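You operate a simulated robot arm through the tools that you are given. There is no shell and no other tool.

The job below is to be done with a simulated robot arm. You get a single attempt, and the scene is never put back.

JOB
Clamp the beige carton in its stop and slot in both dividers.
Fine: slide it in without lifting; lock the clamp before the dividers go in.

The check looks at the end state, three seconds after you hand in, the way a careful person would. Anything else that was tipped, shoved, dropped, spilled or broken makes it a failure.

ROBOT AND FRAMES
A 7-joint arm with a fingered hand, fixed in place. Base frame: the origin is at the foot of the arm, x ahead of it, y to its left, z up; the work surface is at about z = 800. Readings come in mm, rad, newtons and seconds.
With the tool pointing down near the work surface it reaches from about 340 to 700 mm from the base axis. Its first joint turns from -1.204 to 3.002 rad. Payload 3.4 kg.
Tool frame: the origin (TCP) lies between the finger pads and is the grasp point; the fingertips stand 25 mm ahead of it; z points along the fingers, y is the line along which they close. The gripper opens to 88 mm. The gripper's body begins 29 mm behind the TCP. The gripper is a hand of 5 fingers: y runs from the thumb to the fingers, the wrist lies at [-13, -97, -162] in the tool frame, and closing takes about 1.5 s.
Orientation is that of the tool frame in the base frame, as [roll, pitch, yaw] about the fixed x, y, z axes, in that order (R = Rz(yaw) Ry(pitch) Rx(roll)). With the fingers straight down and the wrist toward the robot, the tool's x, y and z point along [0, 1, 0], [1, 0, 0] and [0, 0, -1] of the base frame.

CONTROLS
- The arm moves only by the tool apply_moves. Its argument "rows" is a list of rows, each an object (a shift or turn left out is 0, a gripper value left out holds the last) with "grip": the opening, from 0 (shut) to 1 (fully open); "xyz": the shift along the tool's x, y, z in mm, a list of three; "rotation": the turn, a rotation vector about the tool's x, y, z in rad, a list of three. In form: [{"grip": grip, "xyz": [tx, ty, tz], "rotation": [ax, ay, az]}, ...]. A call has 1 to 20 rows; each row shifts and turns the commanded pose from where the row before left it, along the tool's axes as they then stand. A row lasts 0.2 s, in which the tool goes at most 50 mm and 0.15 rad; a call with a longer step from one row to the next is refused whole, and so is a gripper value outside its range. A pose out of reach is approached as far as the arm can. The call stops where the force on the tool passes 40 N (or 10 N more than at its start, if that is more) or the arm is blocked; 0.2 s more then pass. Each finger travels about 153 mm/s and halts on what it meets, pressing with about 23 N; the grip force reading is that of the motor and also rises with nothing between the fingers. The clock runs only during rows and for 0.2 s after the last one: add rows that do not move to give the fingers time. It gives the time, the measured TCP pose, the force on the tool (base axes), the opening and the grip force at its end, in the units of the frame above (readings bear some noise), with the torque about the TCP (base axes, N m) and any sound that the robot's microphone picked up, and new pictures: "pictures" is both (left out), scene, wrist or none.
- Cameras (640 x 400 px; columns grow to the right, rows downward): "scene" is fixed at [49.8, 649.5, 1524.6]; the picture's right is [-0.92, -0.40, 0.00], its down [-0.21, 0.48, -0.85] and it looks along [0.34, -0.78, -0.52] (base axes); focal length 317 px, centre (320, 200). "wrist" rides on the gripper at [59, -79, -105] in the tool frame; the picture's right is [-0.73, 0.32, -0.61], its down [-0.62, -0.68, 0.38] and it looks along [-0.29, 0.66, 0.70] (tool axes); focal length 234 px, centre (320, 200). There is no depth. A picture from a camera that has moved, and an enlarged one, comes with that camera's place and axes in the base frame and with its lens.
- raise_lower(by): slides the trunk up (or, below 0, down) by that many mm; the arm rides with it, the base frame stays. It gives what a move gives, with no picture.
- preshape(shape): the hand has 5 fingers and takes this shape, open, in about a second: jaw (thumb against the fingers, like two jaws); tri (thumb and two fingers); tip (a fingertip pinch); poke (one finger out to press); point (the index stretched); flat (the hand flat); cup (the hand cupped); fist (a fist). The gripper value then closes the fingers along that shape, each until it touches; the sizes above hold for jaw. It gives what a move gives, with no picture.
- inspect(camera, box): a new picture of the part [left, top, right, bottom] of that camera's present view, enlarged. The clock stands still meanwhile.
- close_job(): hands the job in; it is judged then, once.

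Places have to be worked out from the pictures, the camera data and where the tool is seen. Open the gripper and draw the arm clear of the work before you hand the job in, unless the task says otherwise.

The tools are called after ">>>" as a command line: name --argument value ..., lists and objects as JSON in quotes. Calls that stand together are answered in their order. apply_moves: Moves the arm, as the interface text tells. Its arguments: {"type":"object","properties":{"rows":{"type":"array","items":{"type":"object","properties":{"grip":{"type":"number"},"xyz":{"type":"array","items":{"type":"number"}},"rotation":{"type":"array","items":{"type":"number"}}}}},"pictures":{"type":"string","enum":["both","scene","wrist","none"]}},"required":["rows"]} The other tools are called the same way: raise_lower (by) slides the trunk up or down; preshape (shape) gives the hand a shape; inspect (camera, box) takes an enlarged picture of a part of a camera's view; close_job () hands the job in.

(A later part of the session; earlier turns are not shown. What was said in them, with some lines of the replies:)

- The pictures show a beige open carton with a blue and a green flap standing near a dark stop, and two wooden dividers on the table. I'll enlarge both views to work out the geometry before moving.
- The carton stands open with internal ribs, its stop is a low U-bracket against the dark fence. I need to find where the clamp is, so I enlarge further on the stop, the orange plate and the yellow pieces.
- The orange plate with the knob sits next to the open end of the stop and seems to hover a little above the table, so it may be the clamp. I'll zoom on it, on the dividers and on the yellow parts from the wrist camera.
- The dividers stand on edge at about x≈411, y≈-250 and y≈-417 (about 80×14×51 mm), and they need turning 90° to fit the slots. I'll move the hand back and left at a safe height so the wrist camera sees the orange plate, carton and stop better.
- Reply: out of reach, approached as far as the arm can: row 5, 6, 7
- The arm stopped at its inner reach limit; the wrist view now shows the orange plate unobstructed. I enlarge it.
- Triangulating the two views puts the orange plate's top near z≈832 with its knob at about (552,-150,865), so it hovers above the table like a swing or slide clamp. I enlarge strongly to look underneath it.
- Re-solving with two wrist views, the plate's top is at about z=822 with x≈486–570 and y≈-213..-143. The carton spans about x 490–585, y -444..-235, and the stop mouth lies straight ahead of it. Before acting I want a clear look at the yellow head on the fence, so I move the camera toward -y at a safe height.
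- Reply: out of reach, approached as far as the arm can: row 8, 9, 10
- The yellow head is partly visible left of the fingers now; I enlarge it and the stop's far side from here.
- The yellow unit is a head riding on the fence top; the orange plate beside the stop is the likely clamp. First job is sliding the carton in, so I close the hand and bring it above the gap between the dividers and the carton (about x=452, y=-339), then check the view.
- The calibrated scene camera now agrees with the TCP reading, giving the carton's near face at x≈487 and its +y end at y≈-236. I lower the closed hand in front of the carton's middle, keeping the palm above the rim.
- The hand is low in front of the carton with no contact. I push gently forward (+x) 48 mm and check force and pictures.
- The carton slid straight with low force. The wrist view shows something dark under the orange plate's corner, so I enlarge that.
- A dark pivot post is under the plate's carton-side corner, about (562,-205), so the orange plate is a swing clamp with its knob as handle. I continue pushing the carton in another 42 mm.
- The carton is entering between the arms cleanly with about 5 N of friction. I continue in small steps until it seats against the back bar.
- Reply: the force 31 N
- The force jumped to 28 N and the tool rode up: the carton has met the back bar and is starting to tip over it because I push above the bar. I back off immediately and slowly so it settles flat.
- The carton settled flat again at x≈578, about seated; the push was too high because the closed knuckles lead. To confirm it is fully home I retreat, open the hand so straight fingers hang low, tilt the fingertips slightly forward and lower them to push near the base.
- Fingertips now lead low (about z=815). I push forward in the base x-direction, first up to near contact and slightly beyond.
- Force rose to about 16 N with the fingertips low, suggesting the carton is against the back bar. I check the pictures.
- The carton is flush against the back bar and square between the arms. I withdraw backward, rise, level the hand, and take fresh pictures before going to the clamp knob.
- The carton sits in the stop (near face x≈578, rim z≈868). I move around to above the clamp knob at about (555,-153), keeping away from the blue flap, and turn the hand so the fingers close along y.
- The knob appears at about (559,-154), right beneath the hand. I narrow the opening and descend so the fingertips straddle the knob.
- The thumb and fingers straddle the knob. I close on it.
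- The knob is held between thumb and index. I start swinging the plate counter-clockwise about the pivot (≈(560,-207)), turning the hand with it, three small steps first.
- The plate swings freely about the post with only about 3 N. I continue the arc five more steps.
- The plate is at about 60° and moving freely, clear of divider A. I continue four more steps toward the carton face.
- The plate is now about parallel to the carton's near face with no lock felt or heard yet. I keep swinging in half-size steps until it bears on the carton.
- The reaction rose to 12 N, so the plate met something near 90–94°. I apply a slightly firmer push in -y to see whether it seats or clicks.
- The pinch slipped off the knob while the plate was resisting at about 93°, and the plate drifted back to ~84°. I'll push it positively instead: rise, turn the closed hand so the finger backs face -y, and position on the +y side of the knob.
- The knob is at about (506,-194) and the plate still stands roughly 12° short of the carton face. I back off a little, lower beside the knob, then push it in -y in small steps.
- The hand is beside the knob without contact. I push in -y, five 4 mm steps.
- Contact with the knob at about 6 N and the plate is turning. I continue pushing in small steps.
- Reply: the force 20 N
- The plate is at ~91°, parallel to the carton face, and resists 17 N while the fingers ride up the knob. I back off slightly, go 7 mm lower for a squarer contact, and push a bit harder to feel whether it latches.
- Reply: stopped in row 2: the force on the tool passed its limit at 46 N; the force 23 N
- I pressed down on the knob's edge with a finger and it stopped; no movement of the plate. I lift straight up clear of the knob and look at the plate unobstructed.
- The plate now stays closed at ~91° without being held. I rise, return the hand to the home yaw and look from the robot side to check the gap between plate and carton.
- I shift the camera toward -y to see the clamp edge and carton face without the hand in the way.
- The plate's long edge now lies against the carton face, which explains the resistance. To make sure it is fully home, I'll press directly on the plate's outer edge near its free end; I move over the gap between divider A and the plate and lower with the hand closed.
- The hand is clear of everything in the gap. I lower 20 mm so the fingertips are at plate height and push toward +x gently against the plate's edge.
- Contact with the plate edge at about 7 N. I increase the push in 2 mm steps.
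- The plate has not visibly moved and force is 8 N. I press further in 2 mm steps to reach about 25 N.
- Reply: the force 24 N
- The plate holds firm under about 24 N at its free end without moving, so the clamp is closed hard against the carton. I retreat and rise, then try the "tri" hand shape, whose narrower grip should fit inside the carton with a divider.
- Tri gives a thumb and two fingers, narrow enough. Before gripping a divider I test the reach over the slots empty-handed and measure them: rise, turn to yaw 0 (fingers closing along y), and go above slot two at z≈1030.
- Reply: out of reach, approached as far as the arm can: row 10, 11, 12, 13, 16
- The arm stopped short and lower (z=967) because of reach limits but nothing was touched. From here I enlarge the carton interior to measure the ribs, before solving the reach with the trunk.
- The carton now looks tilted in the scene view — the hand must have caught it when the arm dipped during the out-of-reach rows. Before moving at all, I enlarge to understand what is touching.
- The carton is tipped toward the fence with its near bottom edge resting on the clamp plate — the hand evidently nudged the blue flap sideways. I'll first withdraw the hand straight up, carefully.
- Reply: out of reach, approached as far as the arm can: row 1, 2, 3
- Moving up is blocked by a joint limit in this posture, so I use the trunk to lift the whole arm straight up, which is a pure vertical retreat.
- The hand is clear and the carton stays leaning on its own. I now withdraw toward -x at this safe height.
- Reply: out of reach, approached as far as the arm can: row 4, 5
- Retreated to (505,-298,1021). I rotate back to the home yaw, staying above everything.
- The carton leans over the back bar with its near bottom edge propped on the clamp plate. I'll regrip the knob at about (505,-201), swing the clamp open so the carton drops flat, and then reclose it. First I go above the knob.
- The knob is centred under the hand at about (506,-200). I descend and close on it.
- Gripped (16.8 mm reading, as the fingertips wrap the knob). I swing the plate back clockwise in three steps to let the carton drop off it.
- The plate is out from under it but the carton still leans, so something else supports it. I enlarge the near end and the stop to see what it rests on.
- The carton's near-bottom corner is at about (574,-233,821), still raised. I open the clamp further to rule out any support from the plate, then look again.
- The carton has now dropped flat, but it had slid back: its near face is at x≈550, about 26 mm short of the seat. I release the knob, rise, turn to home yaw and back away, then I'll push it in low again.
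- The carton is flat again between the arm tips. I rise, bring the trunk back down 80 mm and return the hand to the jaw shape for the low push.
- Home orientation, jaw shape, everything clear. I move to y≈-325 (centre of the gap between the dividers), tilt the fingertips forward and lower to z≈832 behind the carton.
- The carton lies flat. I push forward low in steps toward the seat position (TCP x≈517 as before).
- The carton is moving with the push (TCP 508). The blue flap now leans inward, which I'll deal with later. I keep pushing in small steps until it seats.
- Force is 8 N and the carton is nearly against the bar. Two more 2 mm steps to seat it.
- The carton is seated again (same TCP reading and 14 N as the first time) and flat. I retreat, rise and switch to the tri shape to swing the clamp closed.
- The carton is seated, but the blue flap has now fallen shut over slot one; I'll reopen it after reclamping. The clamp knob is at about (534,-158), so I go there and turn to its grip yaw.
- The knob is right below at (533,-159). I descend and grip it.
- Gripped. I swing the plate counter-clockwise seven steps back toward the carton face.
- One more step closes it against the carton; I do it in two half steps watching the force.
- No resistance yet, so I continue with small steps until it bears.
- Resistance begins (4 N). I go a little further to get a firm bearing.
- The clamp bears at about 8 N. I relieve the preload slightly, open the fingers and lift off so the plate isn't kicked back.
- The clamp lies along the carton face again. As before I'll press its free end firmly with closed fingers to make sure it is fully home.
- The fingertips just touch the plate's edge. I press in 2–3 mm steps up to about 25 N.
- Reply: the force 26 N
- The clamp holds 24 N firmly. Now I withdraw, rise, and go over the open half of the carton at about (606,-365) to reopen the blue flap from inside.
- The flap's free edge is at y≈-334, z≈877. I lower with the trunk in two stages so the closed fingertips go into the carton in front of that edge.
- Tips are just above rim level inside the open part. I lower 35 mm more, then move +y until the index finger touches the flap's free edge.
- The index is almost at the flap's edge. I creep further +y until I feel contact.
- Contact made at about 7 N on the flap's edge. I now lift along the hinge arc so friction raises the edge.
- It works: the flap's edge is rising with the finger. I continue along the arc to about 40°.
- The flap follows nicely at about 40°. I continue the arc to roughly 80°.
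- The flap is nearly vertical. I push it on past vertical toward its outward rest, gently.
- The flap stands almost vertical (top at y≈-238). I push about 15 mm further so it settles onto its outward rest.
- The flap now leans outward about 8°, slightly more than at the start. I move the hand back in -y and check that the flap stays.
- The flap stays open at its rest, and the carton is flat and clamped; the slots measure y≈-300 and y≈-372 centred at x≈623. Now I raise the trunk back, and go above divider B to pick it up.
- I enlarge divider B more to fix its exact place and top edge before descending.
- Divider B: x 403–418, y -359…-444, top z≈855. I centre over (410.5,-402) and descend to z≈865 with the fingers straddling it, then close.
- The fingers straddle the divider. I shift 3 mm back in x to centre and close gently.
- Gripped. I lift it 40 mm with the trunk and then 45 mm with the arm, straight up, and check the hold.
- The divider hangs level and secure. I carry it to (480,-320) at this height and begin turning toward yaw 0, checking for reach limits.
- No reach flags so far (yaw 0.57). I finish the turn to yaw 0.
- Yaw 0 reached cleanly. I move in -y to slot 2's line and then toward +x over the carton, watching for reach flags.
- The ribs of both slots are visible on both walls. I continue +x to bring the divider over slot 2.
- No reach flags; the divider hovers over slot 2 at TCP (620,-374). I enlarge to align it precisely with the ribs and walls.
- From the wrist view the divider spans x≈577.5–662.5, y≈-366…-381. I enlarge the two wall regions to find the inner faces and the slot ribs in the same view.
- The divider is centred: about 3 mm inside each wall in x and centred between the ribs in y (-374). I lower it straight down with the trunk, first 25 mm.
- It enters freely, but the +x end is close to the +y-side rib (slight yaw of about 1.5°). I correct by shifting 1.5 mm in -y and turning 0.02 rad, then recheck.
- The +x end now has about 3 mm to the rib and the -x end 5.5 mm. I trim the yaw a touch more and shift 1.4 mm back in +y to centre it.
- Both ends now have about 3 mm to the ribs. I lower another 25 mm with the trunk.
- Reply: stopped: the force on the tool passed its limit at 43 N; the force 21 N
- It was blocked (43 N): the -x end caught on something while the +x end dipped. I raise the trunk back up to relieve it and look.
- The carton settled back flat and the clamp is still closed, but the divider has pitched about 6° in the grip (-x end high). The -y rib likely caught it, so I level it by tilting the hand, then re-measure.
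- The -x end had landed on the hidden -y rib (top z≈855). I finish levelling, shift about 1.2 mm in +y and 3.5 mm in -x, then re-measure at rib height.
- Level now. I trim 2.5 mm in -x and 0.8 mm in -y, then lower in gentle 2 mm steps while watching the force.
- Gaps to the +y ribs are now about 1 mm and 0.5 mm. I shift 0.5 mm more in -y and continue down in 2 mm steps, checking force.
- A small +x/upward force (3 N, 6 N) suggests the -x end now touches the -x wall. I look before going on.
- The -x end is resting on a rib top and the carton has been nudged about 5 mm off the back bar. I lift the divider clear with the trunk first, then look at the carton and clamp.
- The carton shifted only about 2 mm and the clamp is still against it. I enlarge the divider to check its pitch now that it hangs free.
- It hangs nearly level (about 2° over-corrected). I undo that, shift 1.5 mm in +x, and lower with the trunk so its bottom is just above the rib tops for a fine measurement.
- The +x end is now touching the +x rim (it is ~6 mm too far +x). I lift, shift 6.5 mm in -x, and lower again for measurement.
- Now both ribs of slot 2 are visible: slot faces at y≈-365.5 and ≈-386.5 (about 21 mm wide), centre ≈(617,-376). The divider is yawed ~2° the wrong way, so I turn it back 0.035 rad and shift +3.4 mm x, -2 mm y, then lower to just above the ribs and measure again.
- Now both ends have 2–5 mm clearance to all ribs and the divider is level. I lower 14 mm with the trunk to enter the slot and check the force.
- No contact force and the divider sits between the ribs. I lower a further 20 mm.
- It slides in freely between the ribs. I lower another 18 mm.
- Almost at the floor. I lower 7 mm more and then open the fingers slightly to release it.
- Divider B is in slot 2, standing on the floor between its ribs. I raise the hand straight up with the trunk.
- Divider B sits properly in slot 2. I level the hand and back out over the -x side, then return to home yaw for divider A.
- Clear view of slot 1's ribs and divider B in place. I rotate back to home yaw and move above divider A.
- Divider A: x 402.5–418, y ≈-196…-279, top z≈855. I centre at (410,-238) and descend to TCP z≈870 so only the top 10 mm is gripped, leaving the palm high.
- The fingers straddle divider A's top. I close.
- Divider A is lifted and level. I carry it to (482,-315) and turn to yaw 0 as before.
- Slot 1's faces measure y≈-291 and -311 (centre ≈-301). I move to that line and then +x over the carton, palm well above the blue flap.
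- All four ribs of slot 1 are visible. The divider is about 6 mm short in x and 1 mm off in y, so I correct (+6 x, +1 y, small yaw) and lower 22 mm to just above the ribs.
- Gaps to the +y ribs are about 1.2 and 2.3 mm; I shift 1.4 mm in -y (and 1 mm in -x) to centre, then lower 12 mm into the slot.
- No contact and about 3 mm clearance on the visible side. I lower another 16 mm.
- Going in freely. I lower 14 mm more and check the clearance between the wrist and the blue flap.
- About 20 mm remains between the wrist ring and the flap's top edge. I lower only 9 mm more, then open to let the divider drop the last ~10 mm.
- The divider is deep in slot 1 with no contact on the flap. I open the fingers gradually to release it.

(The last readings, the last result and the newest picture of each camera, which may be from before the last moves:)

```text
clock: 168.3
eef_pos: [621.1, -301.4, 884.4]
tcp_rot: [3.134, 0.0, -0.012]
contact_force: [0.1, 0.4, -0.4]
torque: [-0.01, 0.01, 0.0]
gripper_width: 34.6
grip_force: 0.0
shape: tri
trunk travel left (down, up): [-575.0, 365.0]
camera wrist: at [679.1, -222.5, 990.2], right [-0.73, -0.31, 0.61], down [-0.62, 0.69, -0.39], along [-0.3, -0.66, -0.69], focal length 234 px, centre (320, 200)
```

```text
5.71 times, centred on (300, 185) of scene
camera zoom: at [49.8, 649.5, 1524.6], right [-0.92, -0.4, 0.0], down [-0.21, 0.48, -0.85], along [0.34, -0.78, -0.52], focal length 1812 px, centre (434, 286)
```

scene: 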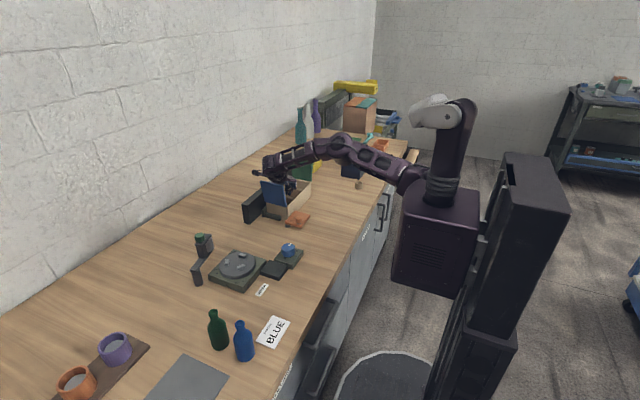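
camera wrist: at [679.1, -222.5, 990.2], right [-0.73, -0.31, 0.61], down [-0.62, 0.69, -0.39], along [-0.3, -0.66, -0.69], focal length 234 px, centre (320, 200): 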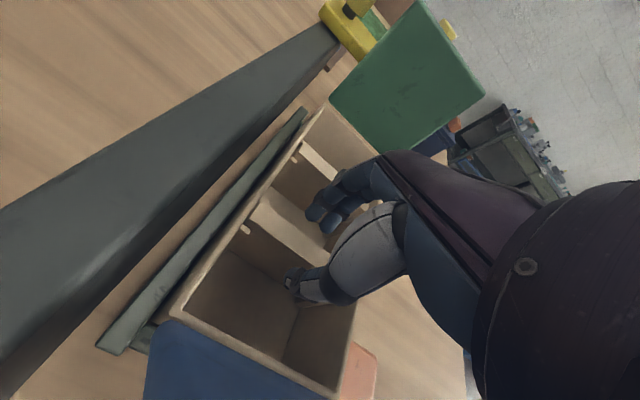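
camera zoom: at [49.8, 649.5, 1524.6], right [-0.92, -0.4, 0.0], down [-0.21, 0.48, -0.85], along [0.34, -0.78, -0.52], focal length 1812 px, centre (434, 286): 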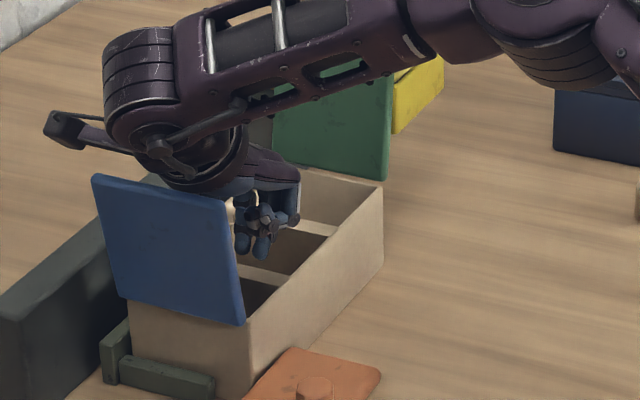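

Divider A dropped into slot 1. I raise straight up with the trunk.

>>> raise_lower --by 75

>>> inspect --camera "wrist" --box '[100, 130, 400, 380]'

>>> inspect --camera "scene" --box '[250, 150, 340, 235]'

```text
clock: 169.4
eef_pos: [620.7, -300.8, 960.1]
tcp_rot: [3.136, 0.001, -0.01]
contact_force: [-0.9, -0.4, -0.1]
torque: [0.01, 0.01, 0.01]
gripper_width: 34.7
grip_force: 0.1
shape: tri
trunk travel left (down, up): [-650.0, 290.0]
```

```text
1.60 times, centred on (250, 255) of wrist
camera zoom: at [679.2, -222.6, 1065.0], right [-0.73, -0.31, 0.61], down [-0.62, 0.69, -0.39], along [-0.3, -0.66, -0.69], focal length 375 px, centre (432, 112)
```

zoom: 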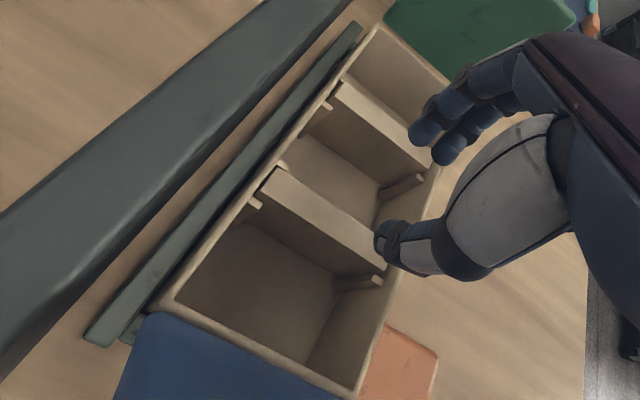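

```text
4.71 times, centred on (295, 192) of scene
camera zoom: at [49.8, 649.5, 1524.6], right [-0.92, -0.4, 0.0], down [-0.21, 0.48, -0.85], along [0.34, -0.78, -0.52], focal length 1492 px, centre (438, 235)
```

zoom: 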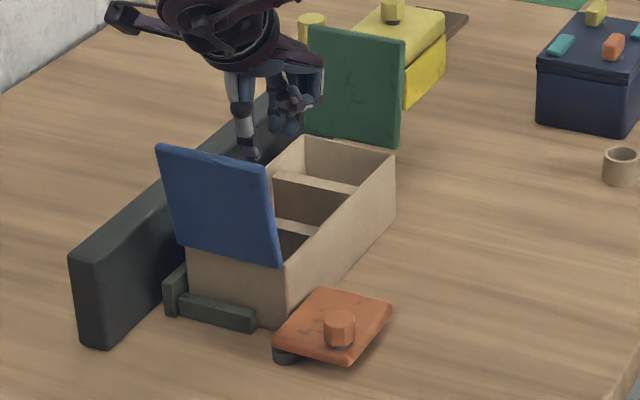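

Both dividers stand fully down in their slots and the flap is untouched. I back out toward -x at this height and turn to home yaw.

>>> apply_moves --rows '[{"grip": 0.4, "xyz": [-33, 0, 0]}, {"grip": 0.4, "xyz": [-33, 0, 0]}, {"grip": 0.4, "xyz": [-33, 0, 0]}, {"grip": 0.4, "xyz": [-35, 4, 0]}, {"rotation": [0, 0, -0.1435]}, {"rotation": [0, 0, -0.1435]}, {"rotation": [0, 0, -0.1435]}, {"rotation": [0, 0, -0.1435]}, {"rotation": [0, 0, -0.1435]}, {"rotation": [0, 0, -0.1435]}, {"rotation": [0, 0, -0.1435]}, {"rotation": [0, 0, -0.1435]}, {"rotation": [0, 0, -0.1435]}, {"rotation": [0, 0, -0.1435]}, {"rotation": [0, 0, -0.1435]}, {}]'

>>> inspect --camera "wrist" --box '[100, 30, 400, 280]'

>>> inspect --camera "scene" --box '[250, 150, 340, 235]'

```text
clock: 172.8
eef_pos: [484.6, -304.2, 960.6]
tcp_rot: [3.141, 0.008, 1.568]
contact_force: [0.3, -0.5, 0.4]
torque: [-0.01, -0.03, 0.03]
gripper_width: 35.0
grip_force: 0.1
shape: tri
trunk travel left (down, up): [-650.0, 290.0]
camera wrist: at [405.9, -244.2, 1065.9], right [0.32, -0.72, 0.61], down [-0.68, -0.62, -0.38], along [0.66, -0.3, -0.69], focal length 234 px, centre (320, 200)
```

scene: 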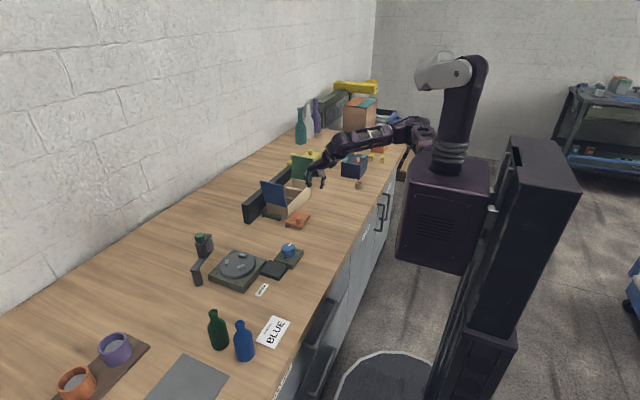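
wrist: 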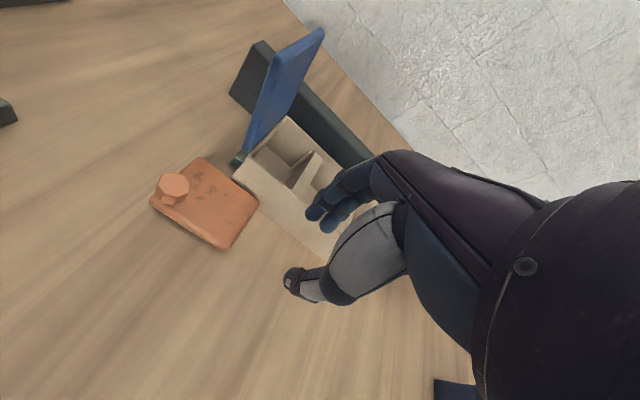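

```text
1.60 times, centred on (250, 155) of wrist
camera zoom: at [405.9, -244.2, 1065.9], right [0.32, -0.72, 0.61], down [-0.68, -0.62, -0.38], along [0.66, -0.3, -0.69], focal length 375 px, centre (432, 272)
```

zoom: 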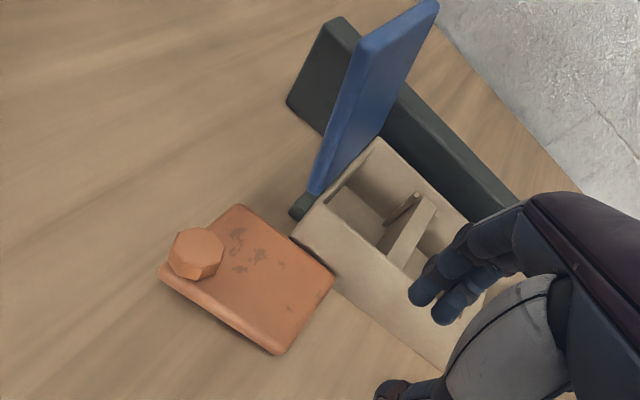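

```text
4.71 times, centred on (295, 192) of scene
camera zoom: at [49.8, 649.5, 1524.6], right [-0.92, -0.4, 0.0], down [-0.21, 0.48, -0.85], along [0.34, -0.78, -0.52], focal length 1492 px, centre (438, 235)
```

zoom: 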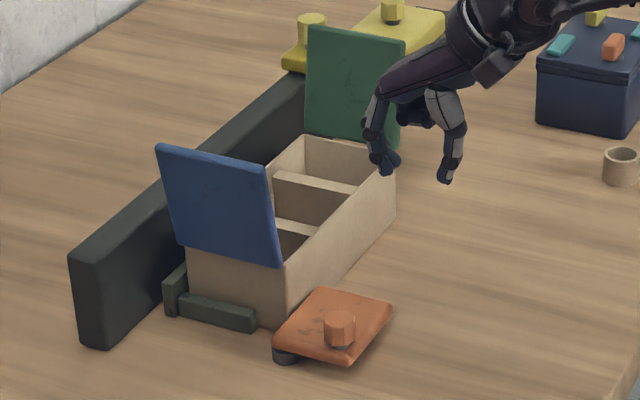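

Everything is in place. The carton may sit about 3 mm off the back bar after the insertion, so I'll give it one last gentle low push home with the open hand. First I switch to jaw and bring the trunk back to its starting level.

>>> preshape --shape "jaw"

>>> raise_lower --by -50

>>> apply_moves --rows '[{"grip": 1, "xyz": [-20, -17, 0]}, {"grip": 1, "xyz": [-22, -17, 0]}, {"grip": 1, "rotation": [-0.15, 0, 0]}, {"grip": 1, "xyz": [0, -5.6, 37.5]}, {"grip": 1, "xyz": [0, -5.6, 37]}, {"grip": 1}]'

>>> inspect --camera "scene" --box '[250, 150, 360, 235]'

```text
clock: 173.7
eef_pos: [485.5, -303.7, 959.7]
tcp_rot: [3.14, 0.008, 1.568]
contact_force: [-0.6, -0.5, 0.2]
torque: [-0.01, -0.02, -0.04]
gripper_width: 87.7
grip_force: 0.1
shape: jaw
trunk travel left (down, up): [-650.0, 290.0]
```

```text
clock: 174.6
eef_pos: [484.7, -304.1, 910.4]
tcp_rot: [3.141, 0.007, 1.567]
contact_force: [0.2, -0.8, 0.4]
torque: [-0.02, 0.03, 0.02]
gripper_width: 87.3
grip_force: 0.1
shape: jaw
trunk travel left (down, up): [-600.0, 340.0]
```

```text
clock: 176.0
eef_pos: [450.0, -347.8, 835.0]
tcp_rot: [2.99, 0.008, 1.565]
contact_force: [-0.3, -0.9, 1.1]
torque: [0.02, 0.0, -0.02]
gripper_width: 87.6
grip_force: 0.1
shape: jaw
trunk travel left (down, up): [-600.0, 340.0]
camera wrist: at [355.9, -287.0, 928.3], right [0.23, -0.72, 0.65], down [-0.62, -0.62, -0.48], along [0.75, -0.3, -0.59], focal length 234 px, centre (320, 200)
```

scene: 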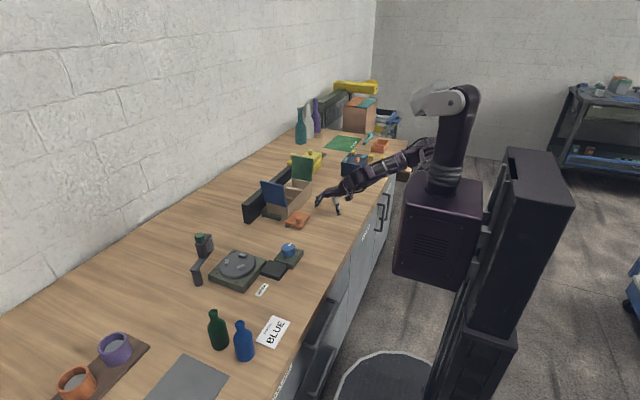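
wrist: 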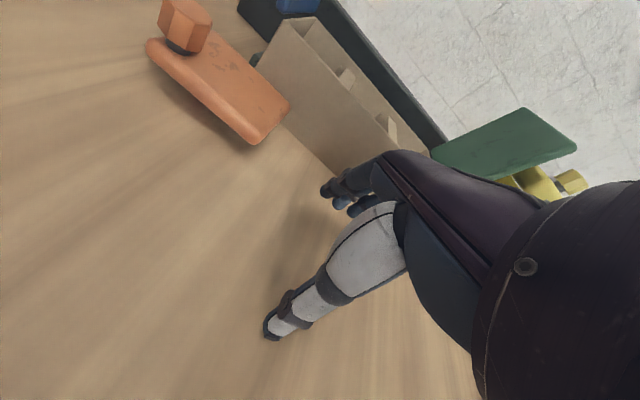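

```text
4.71 times, centred on (305, 192) of scene
camera zoom: at [49.8, 649.5, 1524.6], right [-0.92, -0.4, 0.0], down [-0.21, 0.48, -0.85], along [0.34, -0.78, -0.52], focal length 1492 px, centre (391, 235)
```

zoom: 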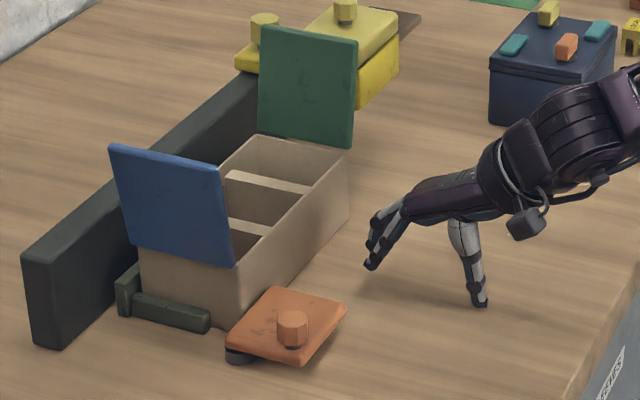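

The hand is low behind the carton, clear of the clamp. I approach and then press in small steps to about 10 N.

>>> apply_moves --rows '[{"grip": 1, "xyz": [0, 5.93, 0.9]}, {"grip": 1, "xyz": [0, 5.93, 0.9]}, {"grip": 1, "xyz": [0, 5.93, 0.9]}, {"grip": 1, "xyz": [0, 5.93, 0.9]}, {"grip": 1, "xyz": [0, 5.93, 0.9]}, {"grip": 1, "xyz": [0, 5.93, 0.9]}, {"grip": 1, "xyz": [0, 5.93, 0.9]}, {"grip": 1, "xyz": [0, 5.93, 0.9]}, {"grip": 1, "xyz": [0, 3.95, 0.6]}, {"grip": 1, "xyz": [0, 2.97, 0.45]}, {"grip": 1}]' --pictures "none"

>>> apply_moves --rows '[{"grip": 1, "xyz": [0, 1.98, 0.3]}, {"grip": 1, "xyz": [0, 1.98, 0.3]}, {"grip": 1}]' --pictures "none"

```text
clock: 178.4
eef_pos: [506.4, -347.0, 835.1]
tcp_rot: [2.992, 0.005, 1.566]
contact_force: [0.0, 0.5, 0.3]
torque: [-0.01, -0.02, 0.0]
gripper_width: 87.7
grip_force: 0.2
shape: jaw
trunk travel left (down, up): [-600.0, 340.0]
```

```text
clock: 179.2
eef_pos: [509.5, -346.8, 834.8]
tcp_rot: [2.992, 0.006, 1.567]
contact_force: [-0.6, 0.1, 0.1]
torque: [0.01, -0.02, 0.02]
gripper_width: 87.6
grip_force: 0.0
shape: jaw
trunk travel left (down, up): [-600.0, 340.0]
```

No contact yet at TCP x≈510. I continue in 2 mm steps.

>>> apply_moves --rows '[{"grip": 1, "xyz": [0, 1.98, 0.3]}, {"grip": 1, "xyz": [0, 1.98, 0.3]}, {"grip": 1}]' --pictures "none"

>>> apply_moves --rows '[{"grip": 1, "xyz": [0, 1.98, 0.3]}, {"grip": 1, "xyz": [0, 0.99, 0.15]}, {"grip": 1}]' --pictures "none"

```text
clock: 180.0
eef_pos: [513.7, -347.5, 835.9]
tcp_rot: [2.99, 0.008, 1.565]
contact_force: [-4.8, 1.0, 0.5]
torque: [-0.01, -0.1, -0.05]
gripper_width: 87.2
grip_force: 0.0
shape: jaw
trunk travel left (down, up): [-600.0, 340.0]
```

```text
clock: 180.8
eef_pos: [516.4, -346.5, 837.4]
tcp_rot: [2.99, 0.008, 1.566]
contact_force: [-10.0, 0.5, 4.1]
torque: [0.0, -0.2, -0.03]
gripper_width: 85.5
grip_force: 0.0
shape: jaw
trunk travel left (down, up): [-600.0, 340.0]
```

10 N at the same position as the earlier seating, so the carton is home. I withdraw straight back, rise, and check everything.

>>> apply_moves --rows '[{"grip": 1, "xyz": [0, -3, -0.45]}, {"grip": 1, "xyz": [0, -14.8, -2.2]}, {"grip": 1, "xyz": [0, -14.8, -2.2]}, {"grip": 1, "xyz": [0, -14.8, -2.2]}, {"grip": 1, "xyz": [0, 5.96, -39.5]}, {"grip": 1, "xyz": [0, 5.96, -39.5]}, {"grip": 1, "xyz": [0, 5.96, -39.5]}, {"grip": 1, "rotation": [0.15, 0, 0]}, {"grip": 1}]'

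>>> inspect --camera "scene" --box '[250, 150, 340, 235]'

>>> inspect --camera "wrist" --box '[60, 0, 400, 260]'

```text
clock: 182.8
eef_pos: [467.8, -346.1, 955.6]
tcp_rot: [3.141, 0.006, 1.566]
contact_force: [0.3, -0.8, 1.2]
torque: [-0.03, -0.03, -0.01]
gripper_width: 87.6
grip_force: 0.0
shape: jaw
trunk travel left (down, up): [-600.0, 340.0]
camera wrist: at [388.7, -285.5, 1060.9], right [0.32, -0.72, 0.61], down [-0.68, -0.62, -0.38], along [0.66, -0.3, -0.69], focal length 234 px, centre (320, 200)
```

scene: 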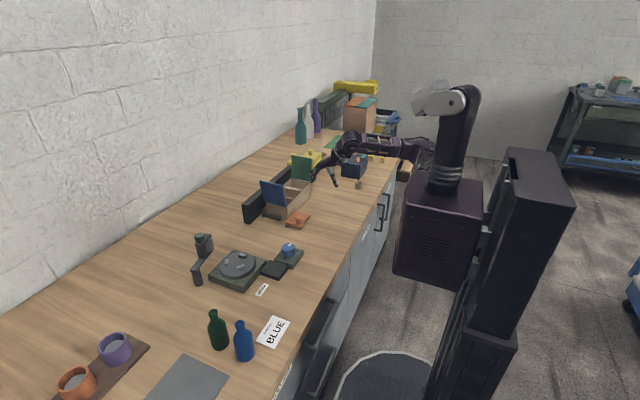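
wrist: 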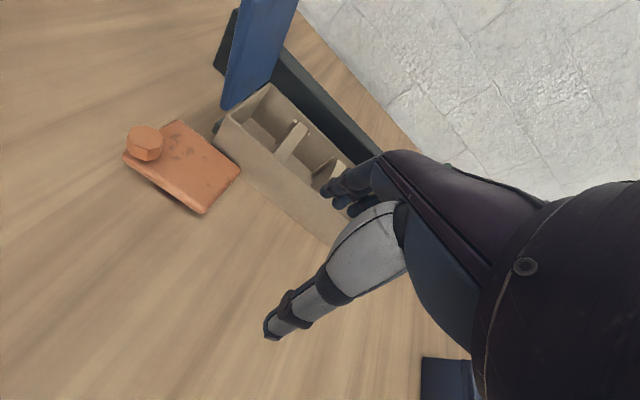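

```text
4.71 times, centred on (295, 192) of scene
camera zoom: at [49.8, 649.5, 1524.6], right [-0.92, -0.4, 0.0], down [-0.21, 0.48, -0.85], along [0.34, -0.78, -0.52], focal length 1492 px, centre (438, 235)
```

zoom: 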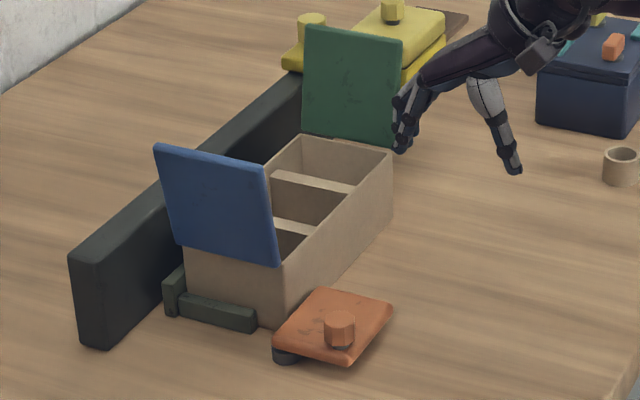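

```text
1.54 times, centred on (230, 130) of wrist
camera zoom: at [388.7, -285.5, 1060.9], right [0.32, -0.72, 0.61], down [-0.68, -0.62, -0.38], along [0.66, -0.3, -0.69], focal length 360 px, centre (458, 308)
```

zoom: 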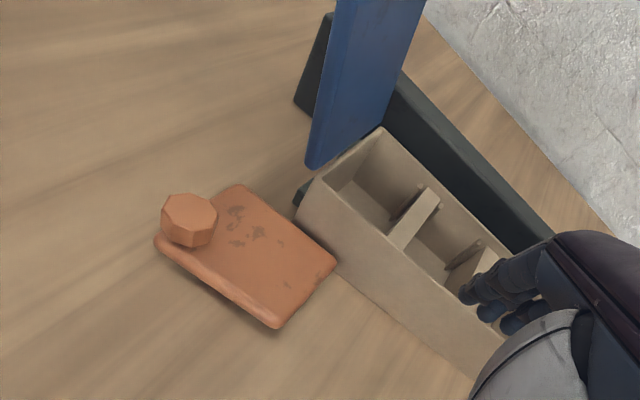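

The carton is seated and flat with both dividers in. Finally I re-press the clamp plate's free end so it is tight against the reseated carton.

>>> apply_moves --rows '[{"grip": 0, "xyz": [44, 0, 0]}, {"grip": 0, "xyz": [44, 0, 0]}, {"grip": 0}, {"grip": 0}, {"grip": 0}, {"grip": 0}, {"grip": 0, "xyz": [0, 0, 42]}, {"grip": 0, "xyz": [0, 0, 42]}, {"grip": 0, "xyz": [0, 0, 38]}, {"grip": 0, "xyz": [0, 4, 0]}, {"grip": 0, "xyz": [0, 4, 0]}, {"grip": 0}]' --pictures "none"

>>> apply_moves --rows '[{"grip": 0, "xyz": [0, 3, 0]}, {"grip": 0, "xyz": [0, 2, 0]}, {"grip": 0, "xyz": [0, 2, 0]}, {"grip": 0}]' --pictures "none"

>>> inspect --camera "scene" --box '[260, 170, 350, 240]'

```text
clock: 185.4
eef_pos: [476.0, -259.4, 834.7]
tcp_rot: [3.14, 0.006, 1.567]
contact_force: [-8.4, -0.7, 1.3]
torque: [0.01, 0.0, -0.08]
gripper_width: 0.0
grip_force: 23.3
shape: jaw
trunk travel left (down, up): [-600.0, 340.0]
```

```text
clock: 186.4
eef_pos: [481.6, -259.9, 833.1]
tcp_rot: [3.139, 0.007, 1.567]
contact_force: [-12.9, -1.1, 3.7]
torque: [-0.04, 0.06, -0.09]
gripper_width: 0.0
grip_force: 23.0
shape: jaw
trunk travel left (down, up): [-600.0, 340.0]
```

```text
5.71 times, centred on (305, 205) of scene
camera zoom: at [49.8, 649.5, 1524.6], right [-0.92, -0.4, 0.0], down [-0.21, 0.48, -0.85], along [0.34, -0.78, -0.52], focal length 1812 px, centre (406, 171)
```

zoom: 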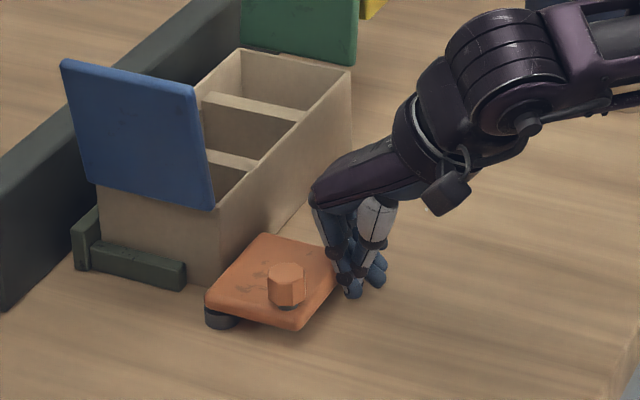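

The plate is where it was and resists. I press a little more to about 25 N.

>>> apply_moves --rows '[{"grip": 0, "xyz": [0, 2, 0]}, {"grip": 0, "xyz": [0, 2, 0]}, {"grip": 0, "xyz": [0, 1, 0]}, {"grip": 0}]' --pictures "none"

>>> inspect --camera "scene" --box '[260, 180, 330, 235]'

```text
clock: 187.4
eef_pos: [485.4, -259.9, 834.6]
tcp_rot: [3.139, 0.007, 1.568]
contact_force: [-26.2, -2.1, 5.0]
torque: [-0.08, 0.16, -0.13]
gripper_width: 0.0
grip_force: 23.1
shape: jaw
trunk travel left (down, up): [-600.0, 340.0]
```

```text
7.27 times, centred on (295, 208) of scene
camera zoom: at [49.8, 649.5, 1524.6], right [-0.92, -0.4, 0.0], down [-0.21, 0.48, -0.85], along [0.34, -0.78, -0.52], focal length 2306 px, centre (502, 146)
```

zoom: 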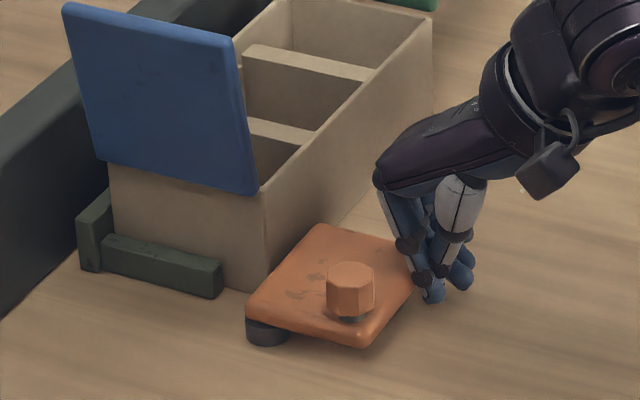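

The clamp is firm at 26 N. I back off, rise, open the hand and withdraw toward the start position.

>>> apply_moves --rows '[{"grip": 0, "xyz": [0, -6, 0]}, {"grip": 0, "xyz": [0, -14, 0]}, {"grip": 0, "xyz": [0, 0, -40]}, {"grip": 0, "xyz": [0, 0, -40]}, {"grip": 0.5, "xyz": [0, 0, -40]}, {"grip": 1, "xyz": [0, 0, -40]}, {"grip": 1, "xyz": [-20, -15, -30]}, {"grip": 1, "xyz": [-30, -20, -30]}, {"grip": 1, "xyz": [-30, -20, -20]}, {"grip": 1, "xyz": [-30, -10, 0]}, {"grip": 1}]'

>>> inspect --camera "scene" --box '[240, 140, 350, 240]'

>>> inspect --camera "wrist" --box '[60, 20, 380, 260]'

```text
clock: 189.8
eef_pos: [404.2, -366.6, 1073.0]
tcp_rot: [-3.141, 0.005, 1.566]
contact_force: [0.1, -0.2, 0.0]
torque: [0.02, 0.01, -0.03]
gripper_width: 87.7
grip_force: 0.1
shape: jaw
trunk travel left (down, up): [-600.0, 340.0]
camera wrist: at [324.7, -306.6, 1178.2], right [0.32, -0.72, 0.61], down [-0.68, -0.62, -0.38], along [0.66, -0.3, -0.69], focal length 234 px, centre (320, 200)
```

scene: 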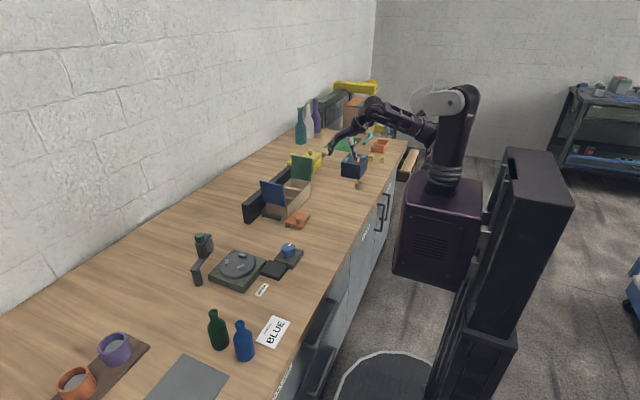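
wrist: 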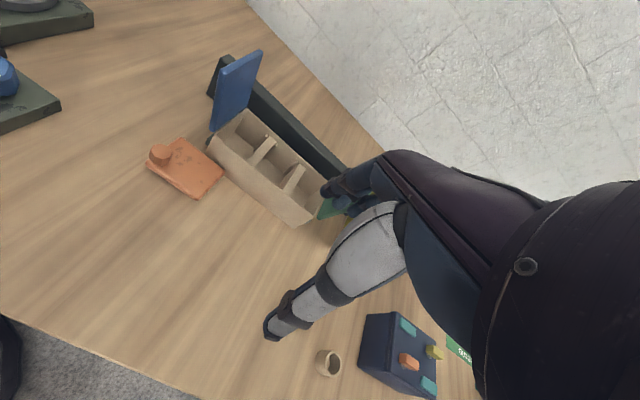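

```text
4.00 times, centred on (295, 190) of scene
camera zoom: at [49.8, 649.5, 1524.6], right [-0.92, -0.4, 0.0], down [-0.21, 0.48, -0.85], along [0.34, -0.78, -0.52], focal length 1268 px, centre (420, 240)
```

zoom: 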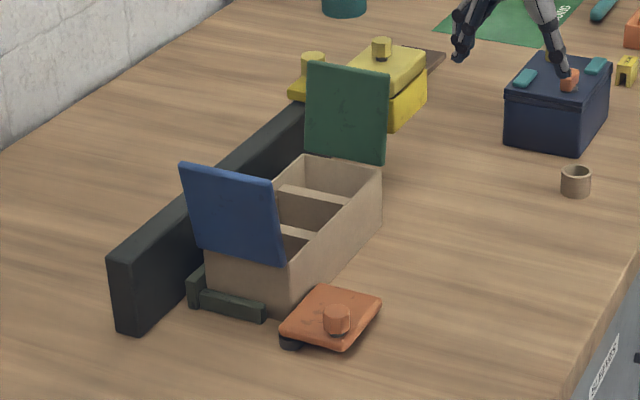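

```text
1.67 times, centred on (220, 140) of wrist
camera zoom: at [324.7, -306.6, 1178.2], right [0.32, -0.72, 0.61], down [-0.68, -0.62, -0.38], along [0.66, -0.3, -0.69], focal length 390 px, centre (487, 300)
```

zoom: 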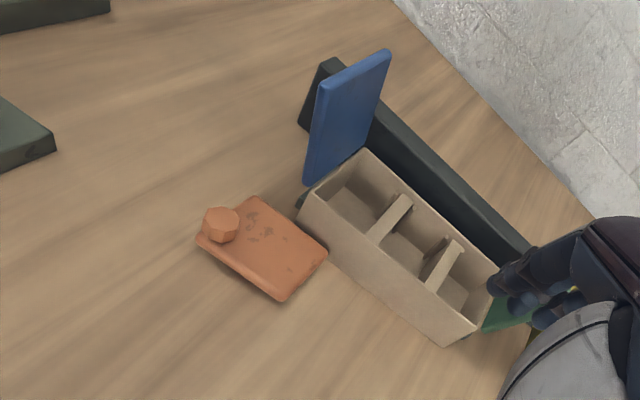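

The carton is in the stop, the clamp is closed against it and both dividers stand in their slots. One last enlarged check of the dividers before handing in.

>>> inspect --camera "wrist" --box '[200, 90, 330, 240]'

>>> inspect --camera "scene" --box '[275, 170, 325, 220]'

```text
2.67 times, centred on (265, 165) of wrist
camera zoom: at [324.7, -306.6, 1178.2], right [0.32, -0.72, 0.61], down [-0.68, -0.62, -0.38], along [0.66, -0.3, -0.69], focal length 624 px, centre (467, 293)
```

zoom: 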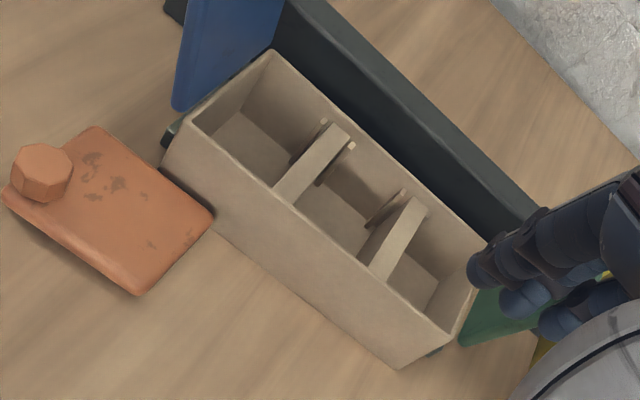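

```text
8.00 times, centred on (300, 195) of scene
camera zoom: at [49.8, 649.5, 1524.6], right [-0.92, -0.4, 0.0], down [-0.21, 0.48, -0.85], along [0.34, -0.78, -0.52], focal length 2537 px, centre (480, 240)
```

zoom: 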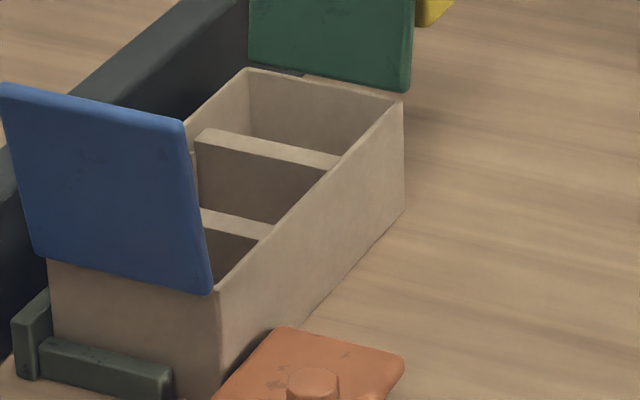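

Both dividers are upright between their ribs, the carton is flat in its stop with the clamp closed, and the arm is clear and open. I hand the job in.

>>> close_job

```text
The job is handed in.
```

The beige carton is in its stop with the clamp closed against it. Both dividers are in their slots, and the arm is open and clear. One of your conditions did not hold all the way through: the carton did not stay flat.

- **Carton lifted twice:**
  - On my first push it tipped briefly over the back bar.
  - Later the arm dipped near its reach limit, and I think the hand caught the blue flap. The carton tipped and its near edge rode up onto the clamp plate.
  - I swung the clamp open, the carton dropped back flat, and I pushed it home again along the table.
- **Blue flap:** it fell shut after that tip. I lifted it open again, and it now rests about as it did at the start.
- **Clamp:** I closed it fully before either divider went in. I never felt or heard a latch. It held about 26 N pressed toward the carton without moving. While I fitted the first divider, though, the carton still moved a few millimetres, so I can't confirm it locks rigidly.
- **Dividers:** the first one jammed on a rib and on the rim before I got it lined up, and the second went straight in. I pushed the carton home and pressed the clamp once more at the end. In the last pictures both dividers stand upright between their ribs.

I saw nothing else on the bench moved or knocked over.
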